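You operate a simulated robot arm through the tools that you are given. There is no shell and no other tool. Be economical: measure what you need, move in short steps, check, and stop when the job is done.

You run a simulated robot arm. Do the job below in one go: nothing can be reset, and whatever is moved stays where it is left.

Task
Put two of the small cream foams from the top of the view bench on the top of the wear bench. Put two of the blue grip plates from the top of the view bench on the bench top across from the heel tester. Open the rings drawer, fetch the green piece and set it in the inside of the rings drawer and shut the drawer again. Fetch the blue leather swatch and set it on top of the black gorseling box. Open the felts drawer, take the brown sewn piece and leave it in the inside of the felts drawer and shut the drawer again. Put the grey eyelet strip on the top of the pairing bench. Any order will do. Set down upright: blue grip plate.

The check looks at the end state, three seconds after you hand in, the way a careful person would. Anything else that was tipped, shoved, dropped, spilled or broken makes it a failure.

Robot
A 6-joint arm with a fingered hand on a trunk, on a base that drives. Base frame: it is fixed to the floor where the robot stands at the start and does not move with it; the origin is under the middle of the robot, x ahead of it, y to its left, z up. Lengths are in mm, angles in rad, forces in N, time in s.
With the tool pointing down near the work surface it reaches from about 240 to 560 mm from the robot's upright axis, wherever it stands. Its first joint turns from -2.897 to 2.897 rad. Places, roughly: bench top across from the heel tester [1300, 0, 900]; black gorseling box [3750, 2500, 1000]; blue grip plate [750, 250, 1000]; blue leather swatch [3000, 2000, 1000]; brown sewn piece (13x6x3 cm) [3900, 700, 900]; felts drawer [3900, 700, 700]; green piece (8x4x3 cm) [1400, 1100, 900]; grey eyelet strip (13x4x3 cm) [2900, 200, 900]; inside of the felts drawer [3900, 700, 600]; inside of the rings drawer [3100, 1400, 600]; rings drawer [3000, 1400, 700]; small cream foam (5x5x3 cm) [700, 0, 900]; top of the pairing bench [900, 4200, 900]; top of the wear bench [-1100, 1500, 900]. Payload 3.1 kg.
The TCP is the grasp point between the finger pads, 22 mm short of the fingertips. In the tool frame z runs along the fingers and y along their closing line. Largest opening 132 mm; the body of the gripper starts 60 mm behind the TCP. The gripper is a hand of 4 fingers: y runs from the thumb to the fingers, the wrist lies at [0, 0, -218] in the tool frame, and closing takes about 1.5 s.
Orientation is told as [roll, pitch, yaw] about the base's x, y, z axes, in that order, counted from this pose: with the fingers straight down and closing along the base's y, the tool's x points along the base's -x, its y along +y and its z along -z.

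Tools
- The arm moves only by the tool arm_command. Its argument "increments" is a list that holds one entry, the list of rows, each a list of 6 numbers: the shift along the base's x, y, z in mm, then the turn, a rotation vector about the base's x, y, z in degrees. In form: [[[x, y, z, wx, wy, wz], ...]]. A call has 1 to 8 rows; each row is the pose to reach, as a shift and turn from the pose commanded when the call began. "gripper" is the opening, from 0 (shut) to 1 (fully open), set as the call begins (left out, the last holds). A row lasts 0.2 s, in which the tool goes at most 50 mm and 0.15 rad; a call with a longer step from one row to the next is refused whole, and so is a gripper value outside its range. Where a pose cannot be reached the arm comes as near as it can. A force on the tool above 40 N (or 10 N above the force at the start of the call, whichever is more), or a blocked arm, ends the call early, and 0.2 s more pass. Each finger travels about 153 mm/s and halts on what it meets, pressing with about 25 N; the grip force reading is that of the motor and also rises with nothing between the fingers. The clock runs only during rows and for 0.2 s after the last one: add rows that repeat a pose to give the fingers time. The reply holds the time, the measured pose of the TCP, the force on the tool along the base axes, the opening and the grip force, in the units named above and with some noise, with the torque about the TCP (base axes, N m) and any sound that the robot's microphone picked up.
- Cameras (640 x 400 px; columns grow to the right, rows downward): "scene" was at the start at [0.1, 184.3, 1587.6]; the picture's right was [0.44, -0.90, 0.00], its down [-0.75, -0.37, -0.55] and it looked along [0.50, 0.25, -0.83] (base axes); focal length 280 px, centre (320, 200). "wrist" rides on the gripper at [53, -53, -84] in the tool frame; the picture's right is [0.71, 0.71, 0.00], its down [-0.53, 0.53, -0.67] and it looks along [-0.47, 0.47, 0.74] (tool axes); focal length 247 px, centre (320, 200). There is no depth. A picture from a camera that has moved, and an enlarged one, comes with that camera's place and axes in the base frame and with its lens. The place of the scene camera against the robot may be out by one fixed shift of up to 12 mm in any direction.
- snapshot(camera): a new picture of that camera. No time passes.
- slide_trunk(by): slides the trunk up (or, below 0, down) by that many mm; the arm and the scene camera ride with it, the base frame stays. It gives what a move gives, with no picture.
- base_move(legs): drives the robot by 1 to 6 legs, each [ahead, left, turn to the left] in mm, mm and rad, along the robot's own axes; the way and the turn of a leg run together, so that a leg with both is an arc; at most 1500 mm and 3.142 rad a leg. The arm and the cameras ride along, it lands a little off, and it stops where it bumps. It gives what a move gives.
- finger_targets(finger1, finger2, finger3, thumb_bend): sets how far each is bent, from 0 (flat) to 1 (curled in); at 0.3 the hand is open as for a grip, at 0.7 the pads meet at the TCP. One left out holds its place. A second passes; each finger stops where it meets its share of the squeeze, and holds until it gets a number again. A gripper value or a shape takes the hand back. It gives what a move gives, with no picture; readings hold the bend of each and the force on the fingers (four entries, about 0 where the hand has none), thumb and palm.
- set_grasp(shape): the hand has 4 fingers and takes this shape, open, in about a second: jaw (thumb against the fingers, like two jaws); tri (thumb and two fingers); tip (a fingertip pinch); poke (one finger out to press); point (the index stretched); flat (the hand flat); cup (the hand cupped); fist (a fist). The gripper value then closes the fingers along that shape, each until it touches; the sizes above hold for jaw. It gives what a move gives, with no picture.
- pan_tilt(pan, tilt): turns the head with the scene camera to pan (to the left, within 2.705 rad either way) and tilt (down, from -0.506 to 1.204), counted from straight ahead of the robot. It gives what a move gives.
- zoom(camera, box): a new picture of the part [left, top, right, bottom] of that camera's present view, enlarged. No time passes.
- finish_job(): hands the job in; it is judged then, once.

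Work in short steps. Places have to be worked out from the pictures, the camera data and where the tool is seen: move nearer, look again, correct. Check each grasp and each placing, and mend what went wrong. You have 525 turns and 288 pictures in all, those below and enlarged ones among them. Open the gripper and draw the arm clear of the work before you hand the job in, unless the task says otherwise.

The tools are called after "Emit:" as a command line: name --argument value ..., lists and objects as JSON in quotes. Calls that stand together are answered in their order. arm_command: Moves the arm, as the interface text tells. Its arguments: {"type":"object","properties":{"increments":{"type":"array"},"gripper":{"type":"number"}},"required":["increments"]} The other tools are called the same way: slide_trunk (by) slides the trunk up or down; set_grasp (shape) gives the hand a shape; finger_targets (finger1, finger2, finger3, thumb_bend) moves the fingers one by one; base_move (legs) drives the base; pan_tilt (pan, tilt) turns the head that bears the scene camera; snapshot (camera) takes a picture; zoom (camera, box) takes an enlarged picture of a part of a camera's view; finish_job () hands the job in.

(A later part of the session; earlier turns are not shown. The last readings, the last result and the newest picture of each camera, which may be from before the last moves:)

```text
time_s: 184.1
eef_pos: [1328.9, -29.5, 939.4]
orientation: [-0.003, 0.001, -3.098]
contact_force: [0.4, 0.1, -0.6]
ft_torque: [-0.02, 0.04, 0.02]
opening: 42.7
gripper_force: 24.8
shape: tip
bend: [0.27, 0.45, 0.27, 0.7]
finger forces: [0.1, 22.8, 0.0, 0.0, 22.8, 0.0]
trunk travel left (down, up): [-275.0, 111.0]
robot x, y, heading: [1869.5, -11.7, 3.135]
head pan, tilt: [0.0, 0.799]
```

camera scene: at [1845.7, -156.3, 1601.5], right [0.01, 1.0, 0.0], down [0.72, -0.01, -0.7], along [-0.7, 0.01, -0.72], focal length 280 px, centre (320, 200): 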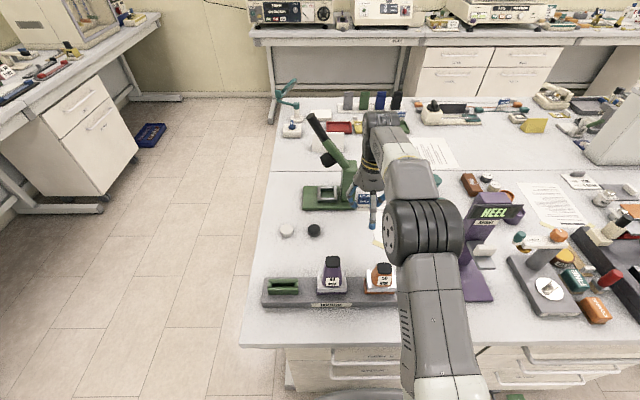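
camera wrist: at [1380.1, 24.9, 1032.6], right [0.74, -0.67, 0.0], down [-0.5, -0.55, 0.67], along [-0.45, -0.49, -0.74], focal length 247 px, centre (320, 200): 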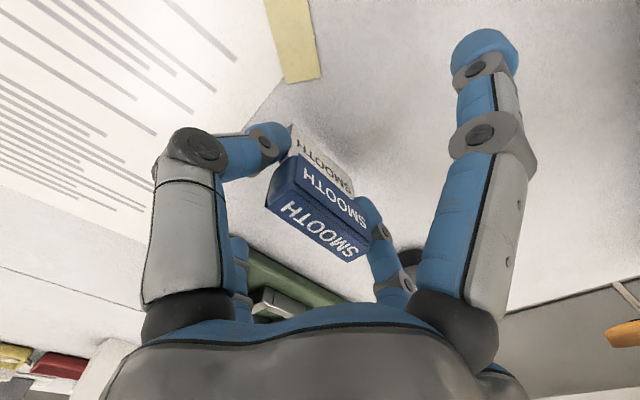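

Emit:
arm_command --increments '[[[0, 0, -1.5, 0, 0, 0], [0, 0, -2.5, 0, 0, 0]]]'

```text
time_s: 184.7
eef_pos: [1330.0, -30.9, 938.3]
orientation: [-0.001, -0.003, -3.097]
contact_force: [-0.9, 0.7, 5.4]
ft_torque: [0.05, 0.04, -0.02]
opening: 43.1
gripper_force: 24.5
shape: tip
bend: [0.27, 0.79, 0.27, 0.7]
finger forces: [0.1, 24.3, 0.0, 0.1, 24.5, 0.1]
trunk travel left (down, up): [-275.0, 111.0]
robot x, y, heading: [1875.4, -15.1, 3.129]
head pan, tilt: [0.0, 0.799]
```

Touching (5 N). I open and check it stands before lifting.

Emit:
arm_command --increments '[[[0, 0, -0.5, 0, 0, 0], [0, 0, -0.5, 0, 0, 0], [0, 0, -0.5, 0, 0, 0], [0, 0, -0.5, 0, 0, 0], [0, 0, -0.5, 0, 0, 0]]]' --gripper 0.65

Emit:
snapshot --camera "wrist"

```text
time_s: 185.9
eef_pos: [1328.3, -29.8, 937.9]
orientation: [-0.001, -0.001, -3.096]
contact_force: [-0.7, -0.5, 0.6]
ft_torque: [0.0, 0.01, 0.0]
opening: 85.8
gripper_force: 0.1
shape: tip
bend: [0.11, 0.3, 0.11, 0.7]
finger forces: [0.0, 0.0, 0.0, 0.1, 0.0, 0.1]
trunk travel left (down, up): [-275.0, 111.0]
robot x, y, heading: [1871.8, -13.6, 3.133]
head pan, tilt: [0.0, 0.799]
```

```text
190 pictures are left
camera wrist: at [1379.4, 23.6, 1021.3], right [0.74, -0.67, 0.0], down [-0.5, -0.55, 0.67], along [-0.45, -0.49, -0.74], focal length 247 px, centre (320, 200)
```

wrist: 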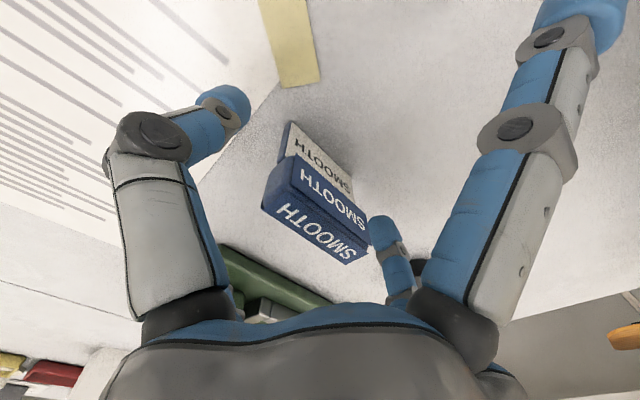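

It stands upright. I lift away and retract, then look left along the far side for the green piece at about (1400,1100).

Emit:
arm_command --increments '[[[0, 0, 30, 0, 0, 0], [0, 0, 75, 0, 0, 0], [0, 0, 120, 0, 0, 0], [0, 0, 165, 0, 0, 0], [30, 0, 200, 0, 0, 0], [75, 0, 215, 0, 0, 0], [120, 0, 215, 0, 0, 0], [165, 0, 215, 0, 0, 0]]]'

Emit:
base_move --legs '[[-180, 0, 0], [0, -1000, 0]]'

Emit:
snapshot --camera "scene"

```text
time_s: 187.7
eef_pos: [1495.8, -30.9, 1152.9]
orientation: [0.001, -0.003, -3.097]
contact_force: [-0.2, 0.0, 0.0]
ft_torque: [-0.01, -0.01, 0.02]
opening: 85.4
gripper_force: 0.0
shape: tip
bend: [0.11, 0.3, 0.11, 0.7]
finger forces: [0.0, 0.0, 0.1, 0.0, 0.0, 0.1]
trunk travel left (down, up): [-275.0, 111.0]
robot x, y, heading: [1872.3, -10.9, 3.133]
head pan, tilt: [0.0, 0.799]
```

```text
time_s: 194.0
eef_pos: [1698.7, 982.8, 1151.9]
orientation: [-0.002, 0.0, -3.127]
contact_force: [0.5, 0.0, -0.1]
ft_torque: [-0.01, -0.02, 0.01]
opening: 85.5
gripper_force: 0.0
shape: tip
bend: [0.11, 0.3, 0.11, 0.7]
finger forces: [0.0, 0.0, 0.0, 0.0, 0.0, 0.1]
trunk travel left (down, up): [-275.0, 111.0]
robot x, y, heading: [2077.1, 986.1, 3.096]
head pan, tilt: [0.0, 0.799]
```

```text
189 pictures are left
camera scene: at [2045.7, 846.4, 1601.6], right [0.04, 1.0, 0.0], down [0.72, -0.03, -0.7], along [-0.7, 0.03, -0.72], focal length 280 px, centre (320, 200)
```

scene: 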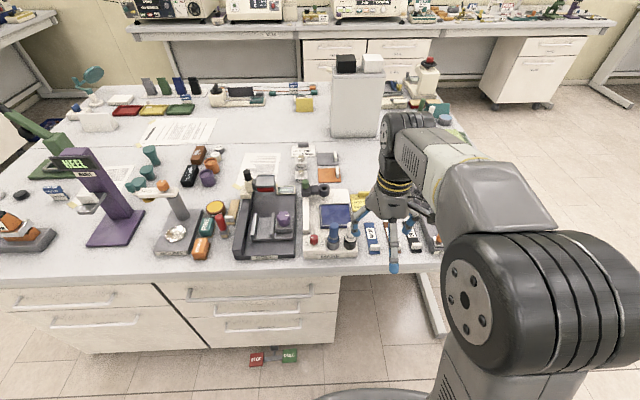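

I move 250 mm further so the hand no longer hides that corner, and zoom.

Emit:
base_move --legs '[[0, -330, 0.045]]'

Emit:
zoom --camera "scene" --box '[150, 100, 450, 290]'

```text
time_s: 196.2
eef_pos: [1705.7, 1289.8, 1152.5]
orientation: [0.0, 0.0, -3.08]
contact_force: [-0.1, 0.2, 0.5]
ft_torque: [0.03, 0.01, 0.01]
opening: 85.4
gripper_force: 0.0
shape: tip
bend: [0.11, 0.3, 0.11, 0.7]
finger forces: [0.0, 0.0, 0.0, 0.1, 0.0, 0.0]
trunk travel left (down, up): [-275.0, 111.0]
robot x, y, heading: [2083.3, 1313.4, -3.134]
head pan, tilt: [0.0, 0.799]
```

```text
2.11 times, centred on (300, 195) of scene
camera zoom: at [2058.7, 1170.2, 1601.6], right [-0.01, 1.0, 0.0], down [0.72, 0.0, -0.7], along [-0.7, 0.0, -0.72], focal length 589 px, centre (362, 210)
```

zoom: 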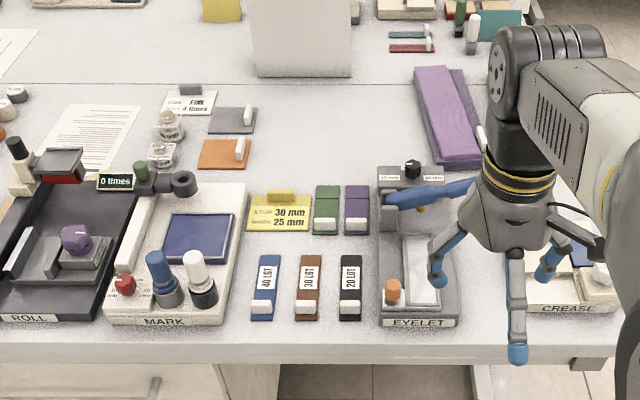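

The green piece (with a cream tab) is at about (1378,1111), tab near (1420,1111). I drive there and look with the wrist camera.

Emit:
base_move --legs '[[0, 190, 0], [140, 0, 0]]'

Emit:
snapshot --camera "wrist"

Emit:
snapshot --camera "scene"

```text
time_s: 198.6
eef_pos: [1564.0, 1100.1, 1151.4]
orientation: [0.0, 0.002, -3.085]
contact_force: [-0.5, 0.5, -0.1]
ft_torque: [-0.01, -0.01, -0.01]
opening: 85.8
gripper_force: 0.0
shape: tip
bend: [0.11, 0.3, 0.11, 0.7]
finger forces: [0.0, 0.1, 0.0, 0.0, 0.1, 0.1]
trunk travel left (down, up): [-275.0, 111.0]
robot x, y, heading: [1938.5, 1123.8, -3.138]
head pan, tilt: [0.0, 0.799]
```

```text
187 pictures are left
camera wrist: at [1613.9, 1154.3, 1235.8], right [0.75, -0.67, 0.0], down [-0.49, -0.56, 0.67], along [-0.44, -0.5, -0.74], focal length 247 px, centre (320, 200)
```

wrist: 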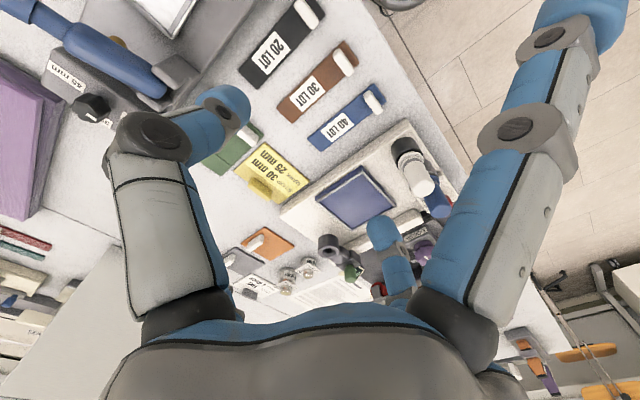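

```text
186 pictures are left
camera scene: at [1916.3, 979.5, 1601.5], right [0.0, 1.0, 0.0], down [0.72, 0.0, -0.7], along [-0.7, 0.0, -0.72], focal length 280 px, centre (320, 200)
```

scene: 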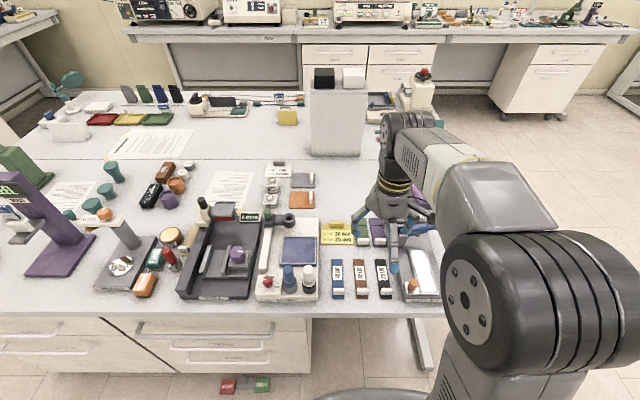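

The drawer must be opened first with an empty hand. I back off and turn to face bench 2 and its RINGS drawer (~(3000,1400)).

Emit:
base_move --legs '[[-200, 0, 0], [0, 0, 3.14]]'

Emit:
pan_tilt --pan 0.25 --tilt 0.7

Emit:
snapshot --camera "scene"

```text
time_s: 207.8
eef_pos: [2510.3, 1173.1, 1152.0]
orientation: [0.0, 0.001, 0.136]
contact_force: [-0.1, 0.1, -0.1]
ft_torque: [0.0, 0.01, 0.01]
opening: 85.5
gripper_force: 0.1
shape: tip
bend: [0.11, 0.3, 0.11, 0.7]
finger forces: [0.0, 0.0, 0.0, 0.0, 0.1, 0.1]
trunk travel left (down, up): [-275.0, 111.0]
robot x, y, heading: [2140.1, 1122.2, 0.077]
head pan, tilt: [0.0, 0.799]
```

```text
time_s: 208.5
eef_pos: [2511.0, 1172.6, 1153.1]
orientation: [0.0, -0.001, 0.136]
contact_force: [-0.3, 0.6, -0.5]
ft_torque: [-0.01, 0.0, -0.02]
opening: 85.3
gripper_force: 0.1
shape: tip
bend: [0.11, 0.3, 0.11, 0.7]
finger forces: [0.0, 0.0, 0.1, 0.0, 0.0, 0.0]
trunk travel left (down, up): [-275.0, 111.0]
robot x, y, heading: [2136.2, 1123.5, 0.08]
head pan, tilt: [0.25, 0.7]
```

```text
185 pictures are left
camera scene: at [2142.4, 1297.1, 1609.7], right [0.32, -0.95, 0.0], down [-0.61, -0.21, -0.76], along [0.72, 0.25, -0.64], focal length 280 px, centre (320, 200)
```

scene: 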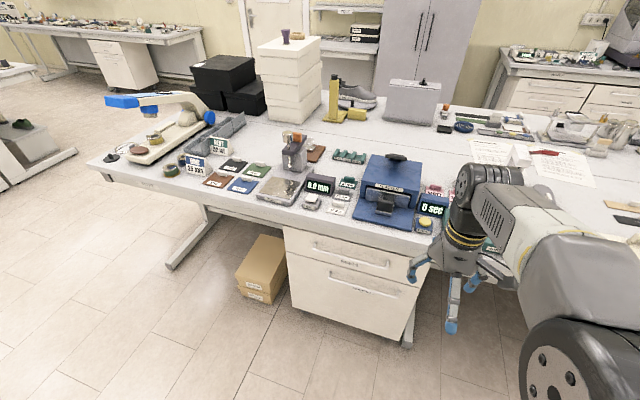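

I zoom on the drawer unit and on the swatches.

Emit:
zoom --camera "scene" --box '[270, 210, 450, 350]'

Emit:
zoom --camera "scene" --box '[80, 50, 330, 220]'

```text
2.86 times, centred on (360, 280) of scene
camera zoom: at [2142.4, 1297.1, 1609.7], right [0.32, -0.95, 0.0], down [-0.61, -0.21, -0.76], along [0.72, 0.25, -0.64], focal length 799 px, centre (206, -29)
```

zoom: 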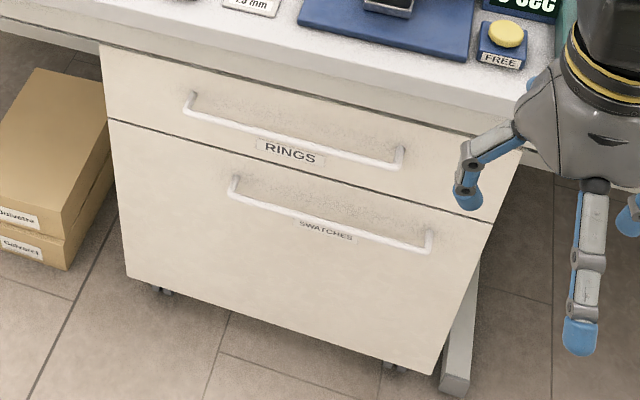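

```text
2.35 times, centred on (205, 135) of scene
camera zoom: at [2142.4, 1297.1, 1609.7], right [0.32, -0.95, 0.0], down [-0.61, -0.21, -0.76], along [0.72, 0.25, -0.64], focal length 658 px, centre (591, 353)
```

zoom: 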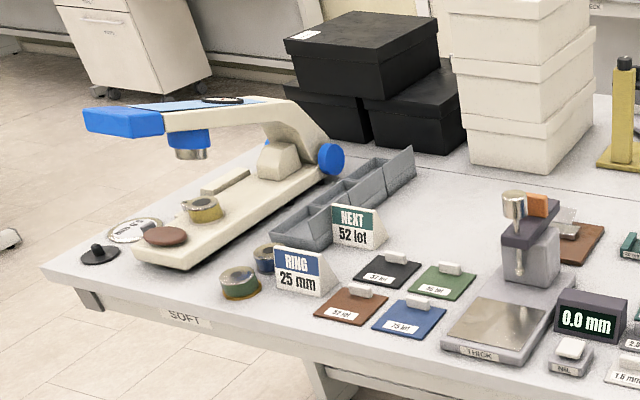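

RINGS is the top drawer with a horizontal bar. I plan to hook the bar from above with the forward finger and pull by driving back. I position squarely in front first.

Emit:
base_move --legs '[[0, 0, -0.08], [190, 280, 0]]'

Emit:
slide_trunk --by -200

Emit:
pan_tilt --pan 0.0 --tilt 0.9

Emit:
snapshot --camera "scene"

Emit:
snapshot --camera "wrist"

```text
time_s: 211.2
eef_pos: [2703.9, 1431.4, 1152.0]
orientation: [0.0, 0.0, 0.059]
contact_force: [-0.1, -0.4, 0.2]
ft_torque: [-0.01, 0.02, 0.02]
opening: 85.4
gripper_force: 0.0
shape: tip
bend: [0.11, 0.3, 0.11, 0.7]
finger forces: [0.0, 0.0, 0.1, 0.0, 0.0, 0.0]
trunk travel left (down, up): [-275.0, 111.0]
robot x, y, heading: [2326.9, 1409.5, 0.004]
head pan, tilt: [0.25, 0.7]
```

```text
time_s: 213.4
eef_pos: [2703.0, 1431.5, 953.3]
orientation: [0.0, -0.003, 0.061]
contact_force: [0.4, -1.0, 0.0]
ft_torque: [0.01, 0.04, 0.01]
opening: 85.4
gripper_force: 0.1
shape: tip
bend: [0.11, 0.3, 0.11, 0.7]
finger forces: [0.0, 0.0, 0.1, 0.0, 0.0, 0.0]
trunk travel left (down, up): [-75.0, 311.0]
robot x, y, heading: [2327.2, 1410.3, 0.005]
head pan, tilt: [0.25, 0.7]
```

```text
time_s: 214.2
eef_pos: [2702.7, 1431.4, 952.0]
orientation: [0.001, -0.003, 0.061]
contact_force: [0.2, -0.3, -0.4]
ft_torque: [0.01, 0.02, -0.05]
opening: 85.2
gripper_force: 0.1
shape: tip
bend: [0.11, 0.3, 0.11, 0.7]
finger forces: [0.1, 0.0, 0.1, 0.0, 0.1, 0.1]
trunk travel left (down, up): [-75.0, 311.0]
robot x, y, heading: [2322.8, 1407.8, 0.008]
head pan, tilt: [0.0, 0.901]
```

```text
182 pictures are left
camera scene: at [2337.9, 1561.6, 1393.8], right [0.01, -1.0, 0.0], down [-0.78, -0.01, -0.62], along [0.62, 0.0, -0.78], focal length 280 px, centre (320, 200)
```

scene: 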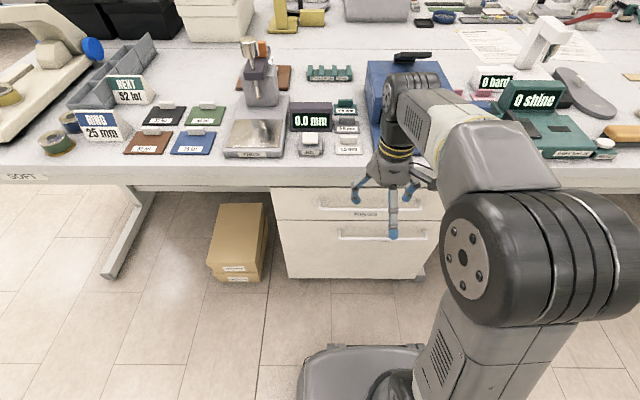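

```text
181 pictures are left
camera wrist: at [2653.0, 1373.2, 1036.3], right [-0.75, 0.66, 0.0], down [0.49, 0.56, 0.67], along [0.44, 0.5, -0.74], focal length 247 px, centre (320, 200)
```

wrist: 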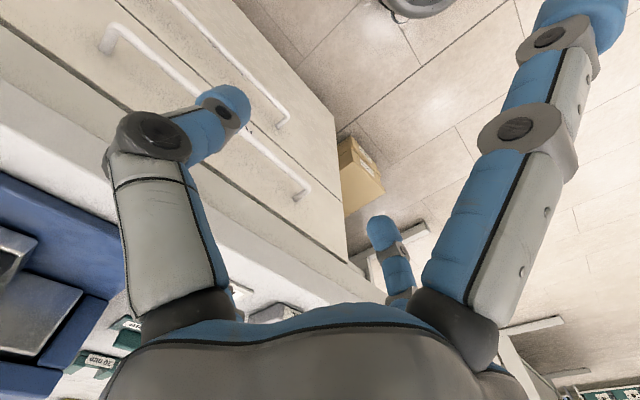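

I zoom on the upper bar in both views to triangulate it.

Emit:
zoom --camera "scene" --box '[260, 170, 460, 290]'

Emit:
zoom --camera "wrist" --box '[90, 0, 350, 220]'

```text
3.20 times, centred on (360, 230) of scene
camera zoom: at [2337.9, 1561.6, 1393.8], right [0.01, -1.0, 0.0], down [-0.78, -0.01, -0.62], along [0.62, 0.0, -0.78], focal length 895 px, centre (192, 104)
```

zoom: 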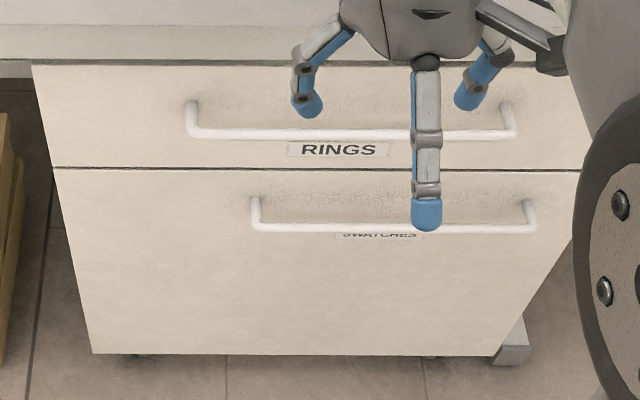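

```text
1.82 times, centred on (220, 110) of wrist
camera zoom: at [2653.0, 1373.2, 1036.3], right [-0.75, 0.66, 0.0], down [0.49, 0.56, 0.67], along [0.44, 0.5, -0.74], focal length 449 px, centre (502, 364)
```

zoom: 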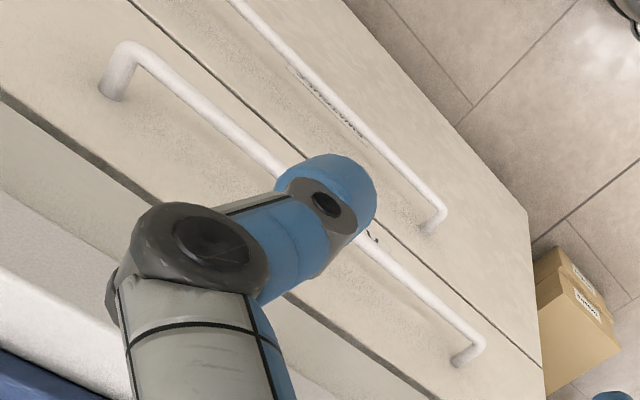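

Triangulated: bar at x≈2846, z≈711, y 1254–1563, face x≈2880; the bench top overhangs to x≈2807, so the hand must lean back. I tilt the tool 45° (pointing forward-down) and will hook the bar with the upper finger. First back off, lower and tilt.

Emit:
arm_command --increments '[[[-30, -5, -30, 0, 0, 0], [-55, -10, -65, 0, 0, -1], [-55, -15, -100, 0, -6, -2], [-55, -20, -130, 0, -12, -3], [-55, -20, -150, 0, -18, -3], [-55, -20, -150, 0, -25, -3], [-55, -20, -150, 0, -32, -3], [-55, -20, -150, 0, -39, -3]]]'

Emit:
finger_targets --finger1 0.35 --finger3 0.35

Emit:
snapshot --camera "scene"

Emit:
snapshot --camera "wrist"

```text
time_s: 216.0
eef_pos: [2702.4, 1413.8, 811.8]
orientation: [-0.029, -0.678, 0.017]
contact_force: [0.6, 0.1, 0.3]
ft_torque: [0.01, 0.02, 0.02]
opening: 85.3
gripper_force: 0.0
shape: tip
bend: [0.11, 0.3, 0.11, 0.7]
finger forces: [0.0, 0.1, 0.1, 0.0, 0.1, 0.0]
out of reach, approached as far as the arm can: row 6, 7, 8
trunk travel left (down, up): [-75.0, 311.0]
robot x, y, heading: [2326.3, 1413.4, 0.006]
head pan, tilt: [0.0, 0.901]
```

```text
time_s: 217.0
eef_pos: [2701.4, 1414.9, 811.6]
orientation: [-0.028, -0.679, 0.015]
contact_force: [0.0, 0.0, -0.1]
ft_torque: [-0.02, 0.0, 0.0]
opening: 66.8
gripper_force: 0.1
shape: fingers
bend: [0.35, 0.3, 0.35, 0.7]
finger forces: [0.1, 0.1, 0.0, 0.0, 0.0, 0.1]
trunk travel left (down, up): [-75.0, 311.0]
robot x, y, heading: [2326.0, 1411.8, 0.005]
head pan, tilt: [0.0, 0.901]
```

```text
178 pictures are left
camera scene: at [2337.9, 1561.6, 1393.7], right [0.01, -1.0, 0.0], down [-0.78, 0.0, -0.62], along [0.62, 0.0, -0.78], focal length 280 px, centre (320, 200)
```

scene: 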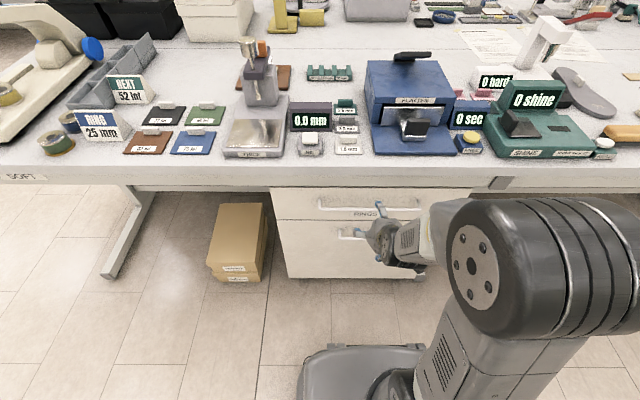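

```text
177 pictures are left
camera wrist: at [2607.6, 1359.8, 844.8], right [-0.55, 0.7, -0.46], down [-0.01, 0.54, 0.84], along [0.84, 0.47, -0.29], focal length 247 px, centre (320, 200)
```

wrist: 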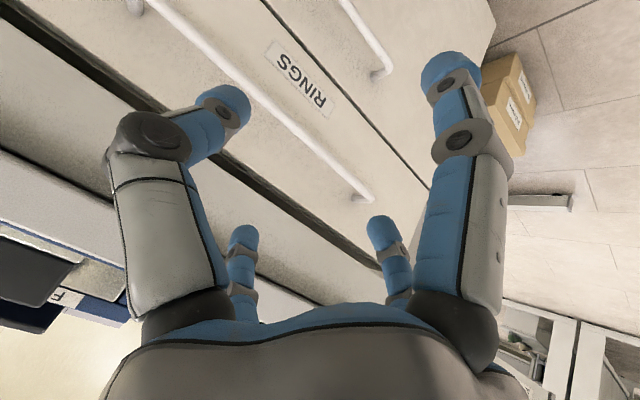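

Pitch −39° reached. I approach so the upper fingertip comes over the bar, stopping at TCP (2795,1412,725).

Emit:
arm_command --increments '[[[25, 0, -20, 0, 0, 0], [50, 0, -45, 0, 0, 0], [75, 0, -70, 0, 0, 0], [93, 0, -87, 0, 0, 0], [93, 0, -87, 0, 0, 0]]]'

Emit:
zoom --camera "scene" --box '[300, 150, 460, 270]'

Emit:
snapshot --camera "wrist"

```text
time_s: 218.2
eef_pos: [2792.5, 1413.7, 724.4]
orientation: [-0.029, -0.681, 0.015]
contact_force: [0.8, 0.5, -0.1]
ft_torque: [0.0, 0.01, 0.03]
opening: 66.6
gripper_force: 0.1
shape: fingers
bend: [0.35, 0.3, 0.35, 0.7]
finger forces: [0.1, 0.1, 0.0, 0.0, 0.0, 0.0]
trunk travel left (down, up): [-75.0, 311.0]
robot x, y, heading: [2325.8, 1409.4, 0.009]
head pan, tilt: [0.0, 0.901]
```

```text
3.33 times, centred on (380, 210) of scene
camera zoom: at [2337.8, 1561.6, 1393.7], right [0.01, -1.0, 0.0], down [-0.78, 0.0, -0.62], along [0.62, 0.0, -0.78], focal length 932 px, centre (120, 167)
```

zoom: 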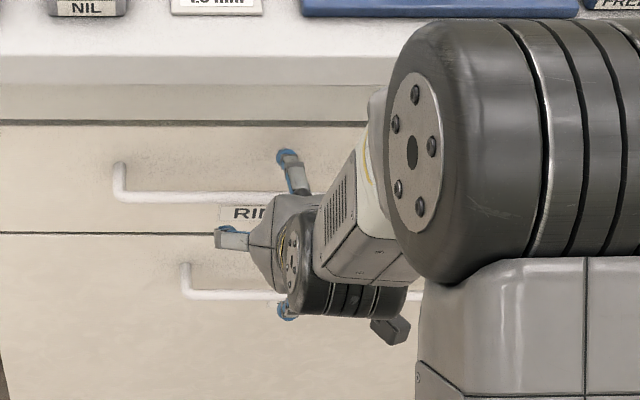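

```text
175 pictures are left
camera wrist: at [2699.7, 1358.7, 756.9], right [-0.55, 0.7, -0.46], down [-0.01, 0.54, 0.84], along [0.84, 0.47, -0.29], focal length 247 px, centre (320, 200)
```

wrist: 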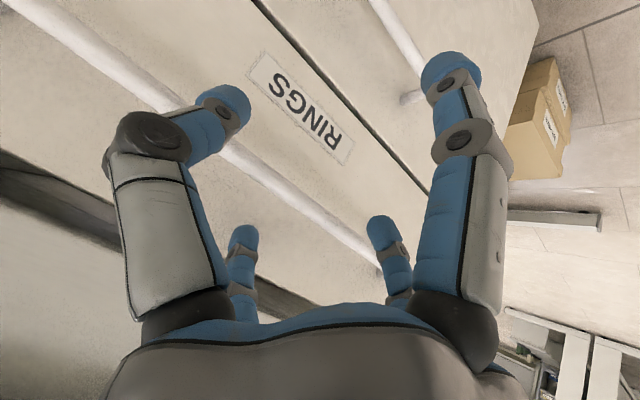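

The upper fingertip is at about (2858,754), just beyond the bar and above it. I lower 50 mm to hook behind the bar.

Emit:
arm_command --increments '[[[6, 0, -15, 0, 0, 0], [8, 0, -30, 0, 0, 0], [8, 0, -42, 0, 0, 0], [8, 0, -50, 0, 0, 0], [8, 0, -50, 0, 0, 0]]]'

Emit:
zoom --camera "scene" --box '[300, 150, 460, 270]'

Emit:
snapshot --camera "wrist"

```text
time_s: 219.4
eef_pos: [2800.2, 1412.1, 676.5]
orientation: [-0.029, -0.685, 0.015]
contact_force: [-0.3, -0.2, 7.0]
ft_torque: [0.03, -0.33, 0.01]
opening: 66.8
gripper_force: 3.3
shape: fingers
bend: [0.35, 0.3, 0.3, 0.7]
finger forces: [0.1, 0.0, 6.7, 0.0, 0.0, 0.0]
trunk travel left (down, up): [-75.0, 311.0]
robot x, y, heading: [2329.7, 1407.9, 0.01]
head pan, tilt: [0.0, 0.901]
```

```text
3.33 times, centred on (380, 210) of scene
camera zoom: at [2336.8, 1561.5, 1393.8], right [0.01, -1.0, 0.0], down [-0.78, 0.0, -0.62], along [0.62, 0.0, -0.78], focal length 932 px, centre (120, 167)
```

zoom: 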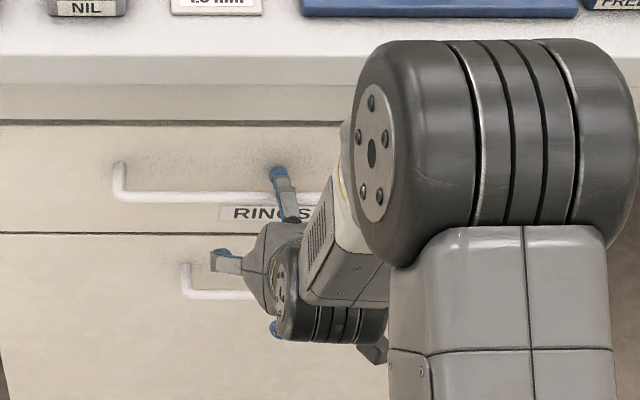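

```text
173 pictures are left
camera wrist: at [2707.3, 1358.3, 708.2], right [-0.55, 0.7, -0.46], down [-0.01, 0.54, 0.84], along [0.84, 0.47, -0.29], focal length 247 px, centre (320, 200)
```

wrist: 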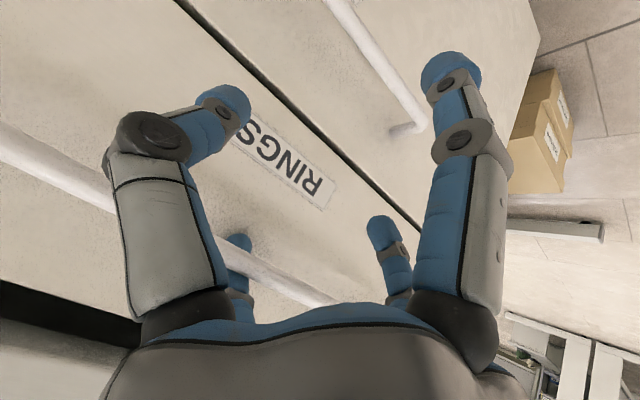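

Finger 3 lies over the bar with its tip behind it. I curl finger 3 to wrap the bar.

Emit:
finger_targets --finger3 0.75

Emit:
snapshot --camera "wrist"

```text
time_s: 220.4
eef_pos: [2802.2, 1413.1, 674.0]
orientation: [-0.028, -0.683, 0.017]
contact_force: [6.3, 0.0, 11.3]
ft_torque: [0.02, -0.19, -0.03]
opening: 67.0
gripper_force: 6.0
shape: fingers
bend: [0.35, 0.3, 0.24, 0.7]
finger forces: [0.0, 0.1, 12.0, 0.0, 0.0, 0.1]
trunk travel left (down, up): [-75.0, 311.0]
robot x, y, heading: [2325.5, 1409.5, 0.004]
head pan, tilt: [0.0, 0.901]
```

```text
172 pictures are left
camera wrist: at [2707.4, 1358.3, 707.9], right [-0.55, 0.7, -0.46], down [-0.01, 0.54, 0.84], along [0.84, 0.47, -0.29], focal length 247 px, centre (320, 200)
```

wrist: 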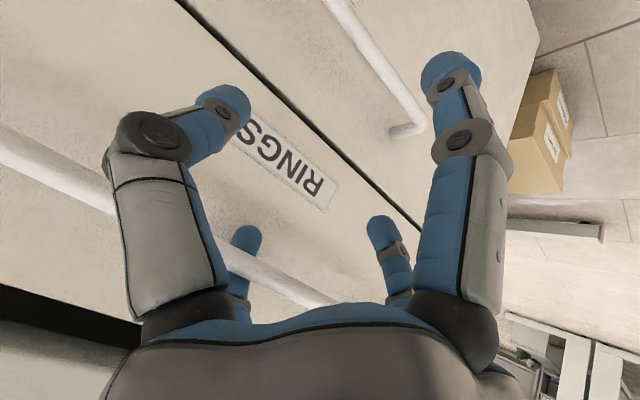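

The finger presses the bar down and back (12 N). I try pulling back 40 mm with the arm.

Emit:
arm_command --increments '[[[-8, 0, 0, 0, 0, 0], [-16, 0, 0, 0, 0, 0], [-24, 0, 0, 0, 0, 0], [-32, 0, 0, 0, 0, 0], [-40, 0, 0, 0, 0, 0]]]'

Emit:
snapshot --camera "wrist"

Emit:
zoom --camera "scene" --box '[260, 150, 460, 290]'

```text
time_s: 221.6
eef_pos: [2761.7, 1413.7, 675.0]
orientation: [-0.026, -0.682, 0.016]
contact_force: [2.8, -3.3, 11.0]
ft_torque: [0.17, -0.37, -0.1]
opening: 66.7
gripper_force: 4.8
shape: fingers
bend: [0.35, 0.3, 0.24, 0.7]
finger forces: [0.0, 0.0, 8.9, 0.1, 0.0, 0.0]
trunk travel left (down, up): [-75.0, 311.0]
robot x, y, heading: [2327.3, 1406.6, 0.008]
head pan, tilt: [0.0, 0.901]
```

```text
171 pictures are left
camera wrist: at [2667.8, 1359.1, 707.7], right [-0.55, 0.7, -0.46], down [-0.01, 0.54, 0.84], along [0.84, 0.47, -0.29], focal length 247 px, centre (320, 200)
```

wrist: 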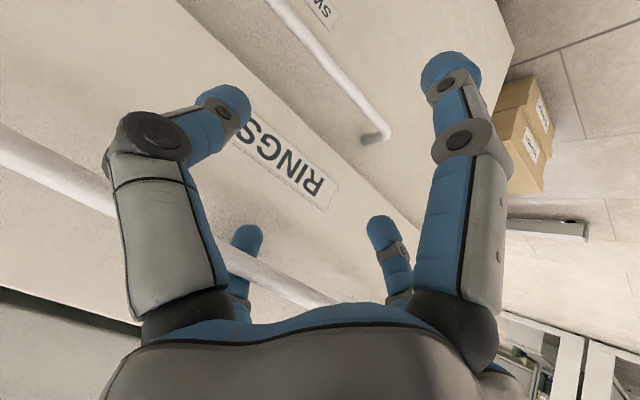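

```text
2.86 times, centred on (360, 220) of scene
camera zoom: at [2336.7, 1561.1, 1393.8], right [0.01, -1.0, 0.0], down [-0.78, 0.0, -0.62], along [0.62, 0.0, -0.78], focal length 799 px, centre (206, 143)
```

zoom: 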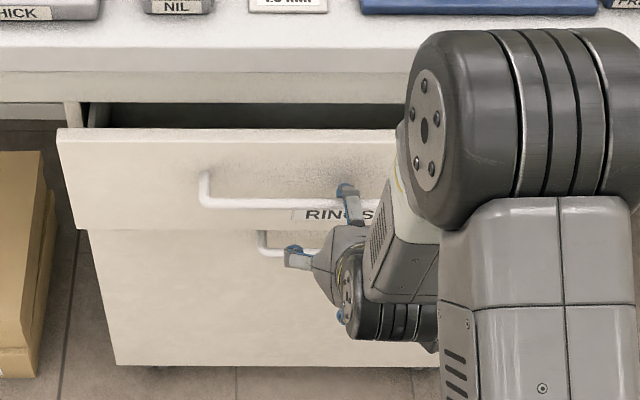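

The drawer moves out with the hand. I keep pulling by driving back 220 mm.

Emit:
base_move --legs '[[-220, 0, 0]]'

Emit:
snapshot --camera "scene"

Emit:
snapshot --camera "wrist"

```text
time_s: 223.3
eef_pos: [2542.8, 1412.5, 675.2]
orientation: [-0.029, -0.68, 0.014]
contact_force: [1.8, 0.2, 5.3]
ft_torque: [0.0, -0.08, 0.04]
opening: 66.8
gripper_force: 2.3
shape: fingers
bend: [0.35, 0.3, 0.31, 0.7]
finger forces: [0.0, 0.0, 4.5, 0.0, 0.0, 0.0]
trunk travel left (down, up): [-75.0, 311.0]
robot x, y, heading: [2105.4, 1407.0, 0.006]
head pan, tilt: [0.0, 0.901]
```

```text
169 pictures are left
camera scene: at [2117.3, 1560.5, 1393.7], right [0.0, -1.0, 0.0], down [-0.78, 0.0, -0.62], along [0.62, 0.0, -0.78], focal length 280 px, centre (320, 200)
```

scene: 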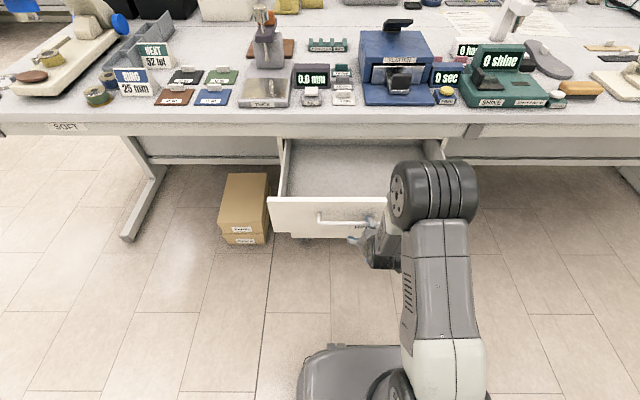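

```text
168 pictures are left
camera wrist: at [2447.9, 1357.7, 707.4], right [-0.55, 0.7, -0.46], down [-0.01, 0.54, 0.84], along [0.84, 0.46, -0.29], focal length 247 px, centre (320, 200)
```

wrist: 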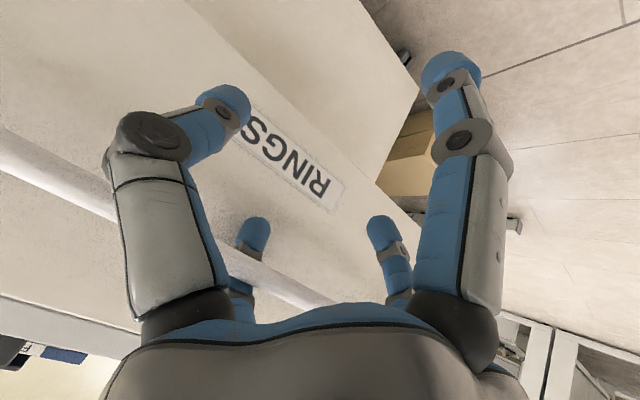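

Open by ~260 mm. I pull 60 mm more for hand room.

Emit:
base_move --legs '[[-70, 0, 0]]'

Emit:
snapshot --camera "scene"

```text
time_s: 224.3
eef_pos: [2475.1, 1411.1, 674.8]
orientation: [-0.028, -0.684, 0.013]
contact_force: [10.2, 1.3, 9.4]
ft_torque: [-0.01, 0.09, -0.03]
opening: 67.0
gripper_force: 6.3
shape: fingers
bend: [0.35, 0.3, 0.24, 0.7]
finger forces: [0.1, 0.0, 13.5, 0.0, 0.0, 0.0]
trunk travel left (down, up): [-75.0, 311.0]
robot x, y, heading: [2036.3, 1410.3, 0.0]
head pan, tilt: [0.0, 0.901]
```

```text
167 pictures are left
camera scene: at [2049.5, 1560.2, 1393.7], right [0.0, -1.0, 0.0], down [-0.78, 0.0, -0.62], along [0.62, 0.0, -0.78], focal length 280 px, centre (320, 200)
```

scene: 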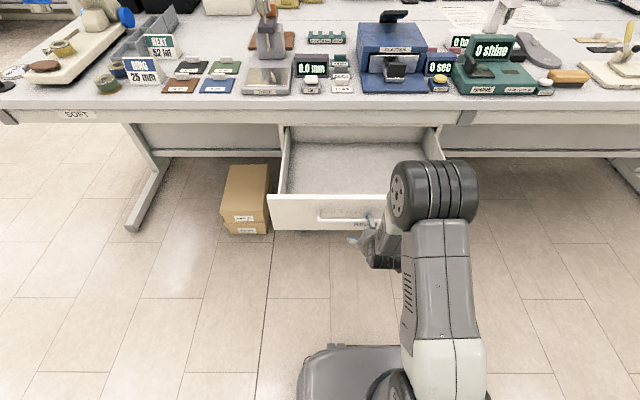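

Fully open. I unhook: ease forward, lift, then back away.

Emit:
arm_command --increments '[[[8, 0, 5, 0, 0, 0], [10, 0, 30, 0, 0, 0], [10, 0, 70, 0, 0, 0], [0, 0, 110, 0, 0, 0], [-30, 0, 145, 0, 0, 0]]]'

Emit:
snapshot --camera "scene"

```text
time_s: 225.5
eef_pos: [2443.1, 1410.9, 823.3]
orientation: [-0.028, -0.682, 0.011]
contact_force: [0.3, 0.0, 0.6]
ft_torque: [-0.02, -0.02, 0.03]
opening: 66.6
gripper_force: 0.0
shape: fingers
bend: [0.35, 0.3, 0.35, 0.7]
finger forces: [0.0, 0.0, 0.0, 0.0, 0.0, 0.1]
trunk travel left (down, up): [-75.0, 311.0]
robot x, y, heading: [2034.7, 1406.6, 0.003]
head pan, tilt: [0.0, 0.901]
```

```text
166 pictures are left
camera scene: at [2048.1, 1560.1, 1393.7], right [0.0, -1.0, 0.0], down [-0.78, 0.0, -0.62], along [0.62, 0.0, -0.78], focal length 280 px, centre (320, 200)
```

scene: 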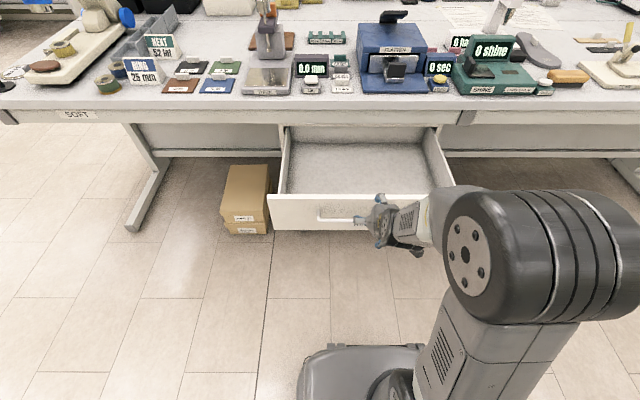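

The drawer stays open. I straighten the tool, raise the trunk and reset to the tip shape.

Emit:
arm_command --increments '[[[0, 0, 30, 0, 7.5, 0], [0, 0, 60, 0, 15, 0], [0, 0, 90, 0, 22.5, 0], [0, 0, 110, 0, 30, 0], [0, 0, 120, 1.5, 37, -0.5], [0, 0, 130, 1.7, 39, -0.7]]]'

Emit:
slide_trunk --by 200

Emit:
set_grasp --shape "tip"

Emit:
base_move --legs '[[0, -240, 3.14]]'

Emit:
snapshot --camera "wrist"

```text
time_s: 226.9
eef_pos: [2444.8, 1409.8, 950.5]
orientation: [0.005, -0.001, -0.012]
contact_force: [0.0, 0.6, -0.5]
ft_torque: [-0.01, 0.0, -0.01]
opening: 66.3
gripper_force: 0.1
shape: fingers
bend: [0.35, 0.3, 0.35, 0.7]
finger forces: [0.0, 0.0, 0.1, 0.0, 0.0, 0.1]
out of reach, approached as far as the arm can: row 1
trunk travel left (down, up): [-75.0, 311.0]
robot x, y, heading: [2037.4, 1405.7, -0.0]
head pan, tilt: [0.0, 0.901]
```

```text
time_s: 229.0
eef_pos: [2443.7, 1411.0, 1148.9]
orientation: [0.004, -0.002, -0.011]
contact_force: [0.6, -0.6, -0.2]
ft_torque: [-0.03, -0.01, 0.0]
opening: 66.4
gripper_force: 0.1
shape: fingers
bend: [0.35, 0.3, 0.35, 0.7]
finger forces: [0.0, 0.0, 0.1, 0.0, 0.0, 0.0]
trunk travel left (down, up): [-275.0, 111.0]
robot x, y, heading: [2036.5, 1404.6, 0.005]
head pan, tilt: [0.0, 0.901]
```

```text
time_s: 229.9
eef_pos: [2444.8, 1409.7, 1149.9]
orientation: [0.004, -0.001, -0.013]
contact_force: [0.8, -0.5, 1.1]
ft_torque: [0.0, 0.0, -0.01]
opening: 132.4
gripper_force: 0.0
shape: tip
bend: [0.11, 0.3, 0.11, 0.3]
finger forces: [0.0, 0.0, 0.0, 0.0, 0.0, 0.0]
trunk travel left (down, up): [-275.0, 111.0]
robot x, y, heading: [2037.0, 1411.9, -0.002]
head pan, tilt: [0.0, 0.901]
```

```text
time_s: 237.6
eef_pos: [1782.3, 1413.7, 1150.7]
orientation: [0.005, -0.001, 3.101]
contact_force: [-1.2, -1.2, -0.3]
ft_torque: [0.02, 0.0, -0.03]
opening: 131.8
gripper_force: 0.0
shape: tip
bend: [0.11, 0.3, 0.11, 0.3]
finger forces: [0.1, 0.0, 0.1, 0.0, 0.0, 0.0]
trunk travel left (down, up): [-275.0, 111.0]
robot x, y, heading: [2187.8, 1403.7, 3.117]
head pan, tilt: [0.0, 0.901]
cut short: leg 1
```

```text
165 pictures are left
camera wrist: at [1837.2, 1463.2, 1233.5], right [0.68, -0.73, 0.0], down [-0.54, -0.5, 0.67], along [-0.49, -0.46, -0.74], focal length 247 px, centre (320, 200)
```

wrist: 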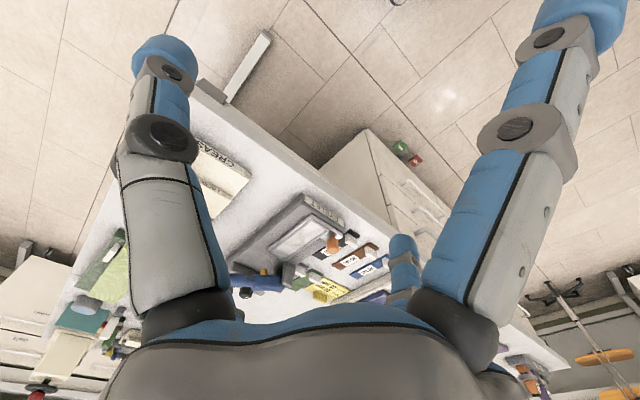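

The arc pushed me toward the drawer and the leg was cut short. I drive forward and check the drawer behind me.

Emit:
base_move --legs '[[130, 0, 0.02]]'

Emit:
pan_tilt --pan 2.7 --tilt 0.8

Emit:
snapshot --camera "scene"

```text
time_s: 238.9
eef_pos: [1653.2, 1408.8, 1149.4]
orientation: [0.002, -0.003, 3.12]
contact_force: [0.0, 0.0, -0.6]
ft_torque: [-0.01, -0.03, -0.03]
opening: 131.8
gripper_force: 0.1
shape: tip
bend: [0.11, 0.3, 0.11, 0.3]
finger forces: [0.1, 0.0, 0.0, 0.0, 0.1, 0.1]
trunk travel left (down, up): [-275.0, 111.0]
robot x, y, heading: [2060.3, 1408.3, 3.137]
head pan, tilt: [0.0, 0.901]
```

```text
time_s: 241.3
eef_pos: [1654.3, 1408.4, 1149.5]
orientation: [0.004, -0.001, 3.12]
contact_force: [-0.6, 0.4, -1.6]
ft_torque: [0.03, 0.03, -0.02]
opening: 131.9
gripper_force: 0.1
shape: tip
bend: [0.11, 0.3, 0.11, 0.3]
finger forces: [0.1, 0.1, 0.0, 0.0, 0.1, 0.0]
trunk travel left (down, up): [-275.0, 111.0]
robot x, y, heading: [2058.4, 1410.0, 3.131]
head pan, tilt: [2.7, 0.799]
```

```text
164 pictures are left
camera scene: at [2189.6, 1229.8, 1601.5], right [-0.43, -0.9, 0.0], down [-0.65, 0.31, -0.7], along [0.63, -0.3, -0.72], focal length 280 px, centre (320, 200)
```

scene: 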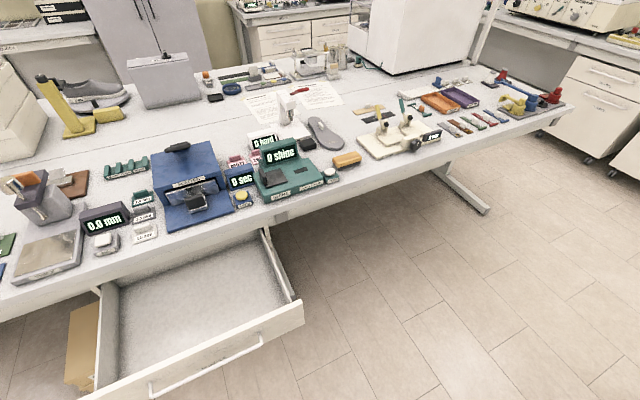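

The drawer is still open and intact. I go back to the green piece.

Emit:
base_move --legs '[[0, 290, 0], [130, 0, 0]]'

Emit:
pan_tilt --pan 0.0 --tilt 0.85

Emit:
snapshot --camera "wrist"

Emit:
snapshot --camera "scene"

```text
time_s: 244.2
eef_pos: [1520.3, 1122.3, 1149.7]
orientation: [0.003, -0.001, 3.121]
contact_force: [-0.1, -0.3, -0.3]
ft_torque: [-0.01, -0.02, 0.01]
opening: 131.7
gripper_force: 0.1
shape: tip
bend: [0.11, 0.3, 0.11, 0.3]
finger forces: [0.0, 0.2, 0.0, 0.0, 0.0, 0.0]
trunk travel left (down, up): [-275.0, 111.0]
robot x, y, heading: [1933.6, 1119.4, 3.137]
head pan, tilt: [2.7, 0.799]
```

```text
time_s: 246.6
eef_pos: [1521.6, 1122.2, 1149.7]
orientation: [0.003, -0.001, 3.12]
contact_force: [0.2, 0.5, -0.4]
ft_torque: [-0.05, -0.01, 0.02]
opening: 131.9
gripper_force: 0.1
shape: tip
bend: [0.11, 0.3, 0.11, 0.3]
finger forces: [0.0, 0.1, 0.0, 0.0, 0.0, 0.0]
trunk travel left (down, up): [-275.0, 111.0]
robot x, y, heading: [1931.2, 1122.0, 3.133]
head pan, tilt: [0.0, 0.85]
```

```text
163 pictures are left
camera wrist: at [1576.3, 1173.0, 1233.6], right [0.69, -0.72, 0.0], down [-0.54, -0.51, 0.67], along [-0.48, -0.46, -0.74], focal length 247 px, centre (320, 200)
```

wrist: 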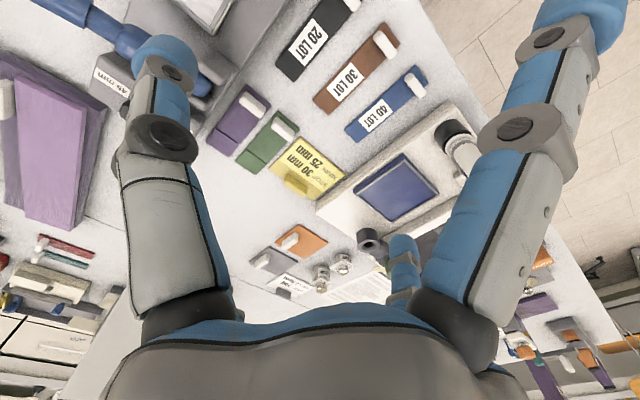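

```text
162 pictures are left
camera scene: at [1906.2, 979.5, 1597.5], right [0.01, 1.0, 0.0], down [0.75, -0.01, -0.66], along [-0.66, 0.0, -0.75], focal length 280 px, centre (320, 200)
```

scene: 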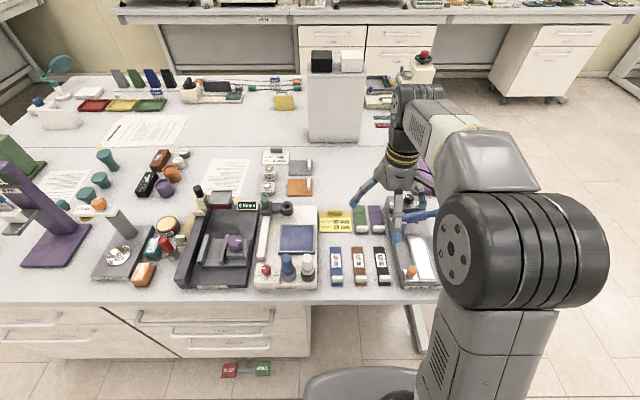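

I zoom on the green piece.

Emit:
zoom --camera "wrist" --box '[200, 70, 360, 200]'

Emit:
zoom --camera "scene" --box '[300, 190, 420, 265]'

```text
3.08 times, centred on (280, 135) of wrist
camera zoom: at [1576.3, 1173.0, 1233.6], right [0.69, -0.72, 0.0], down [-0.54, -0.51, 0.67], along [-0.48, -0.46, -0.74], focal length 760 px, centre (443, 400)
```

zoom: 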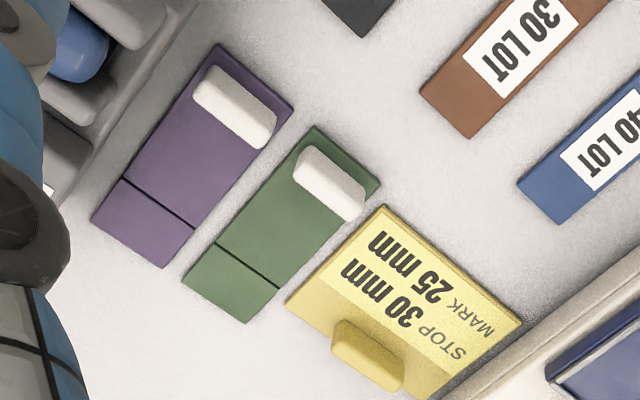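

```text
5.33 times, centred on (360, 228) of scene
camera zoom: at [1906.2, 979.5, 1597.5], right [0.01, 1.0, 0.0], down [0.75, -0.01, -0.66], along [-0.66, 0.0, -0.75], focal length 1492 px, centre (107, 53)
```

zoom: 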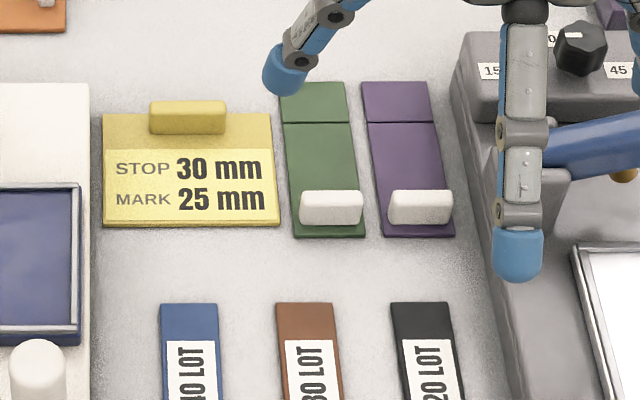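

The tab is about (1427,1103.5), 32 along y and ~12 thick along x, with the purple neighbour only 14 mm away. A pinch across x (yaw 90°) suits, if the two idle fingers can be curled away; I test curling fingers 1 and 3.

Emit:
finger_targets --finger1 1.0 --finger3 1.0

Emit:
snapshot --camera "wrist"

Emit:
zoom --camera "scene" --box '[330, 130, 470, 250]'

```text
time_s: 247.6
eef_pos: [1522.8, 1121.4, 1150.7]
orientation: [0.004, -0.002, 3.121]
contact_force: [-0.2, 0.4, -0.2]
ft_torque: [0.02, 0.0, 0.03]
opening: 58.0
gripper_force: 0.1
shape: fingers
bend: [0.76, 0.3, 0.76, 0.3]
finger forces: [0.0, 0.0, 0.1, 0.0, 0.0, 0.1]
trunk travel left (down, up): [-275.0, 111.0]
robot x, y, heading: [1930.5, 1118.0, 3.134]
head pan, tilt: [0.0, 0.85]
```

```text
159 pictures are left
camera wrist: at [1576.4, 1173.1, 1233.6], right [0.69, -0.72, 0.0], down [-0.54, -0.51, 0.67], along [-0.48, -0.46, -0.74], focal length 247 px, centre (320, 200)
```

wrist: 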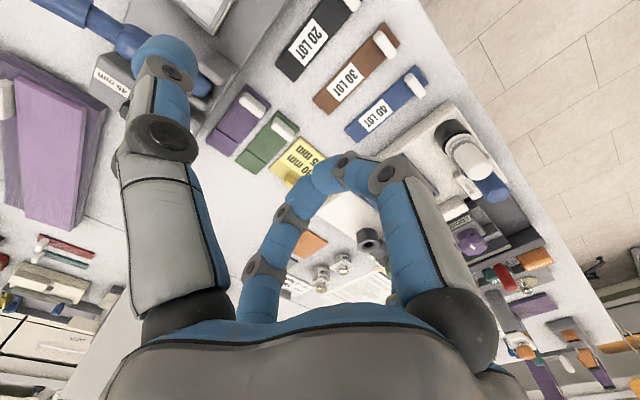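

```text
3.33 times, centred on (400, 190) of scene
camera zoom: at [1906.2, 979.5, 1597.5], right [0.01, 1.0, 0.0], down [0.75, -0.01, -0.66], along [-0.66, 0.01, -0.75], focal length 932 px, centre (53, 233)
```

zoom: 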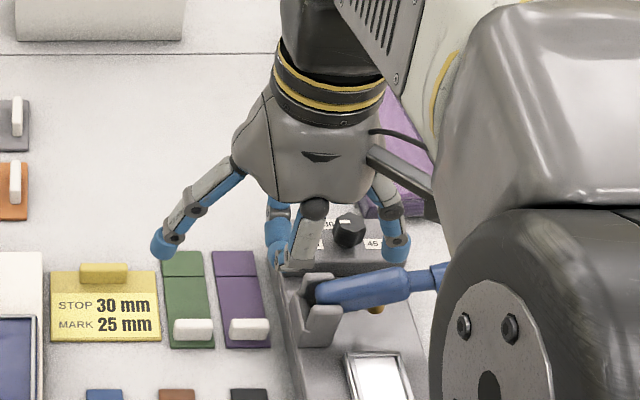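

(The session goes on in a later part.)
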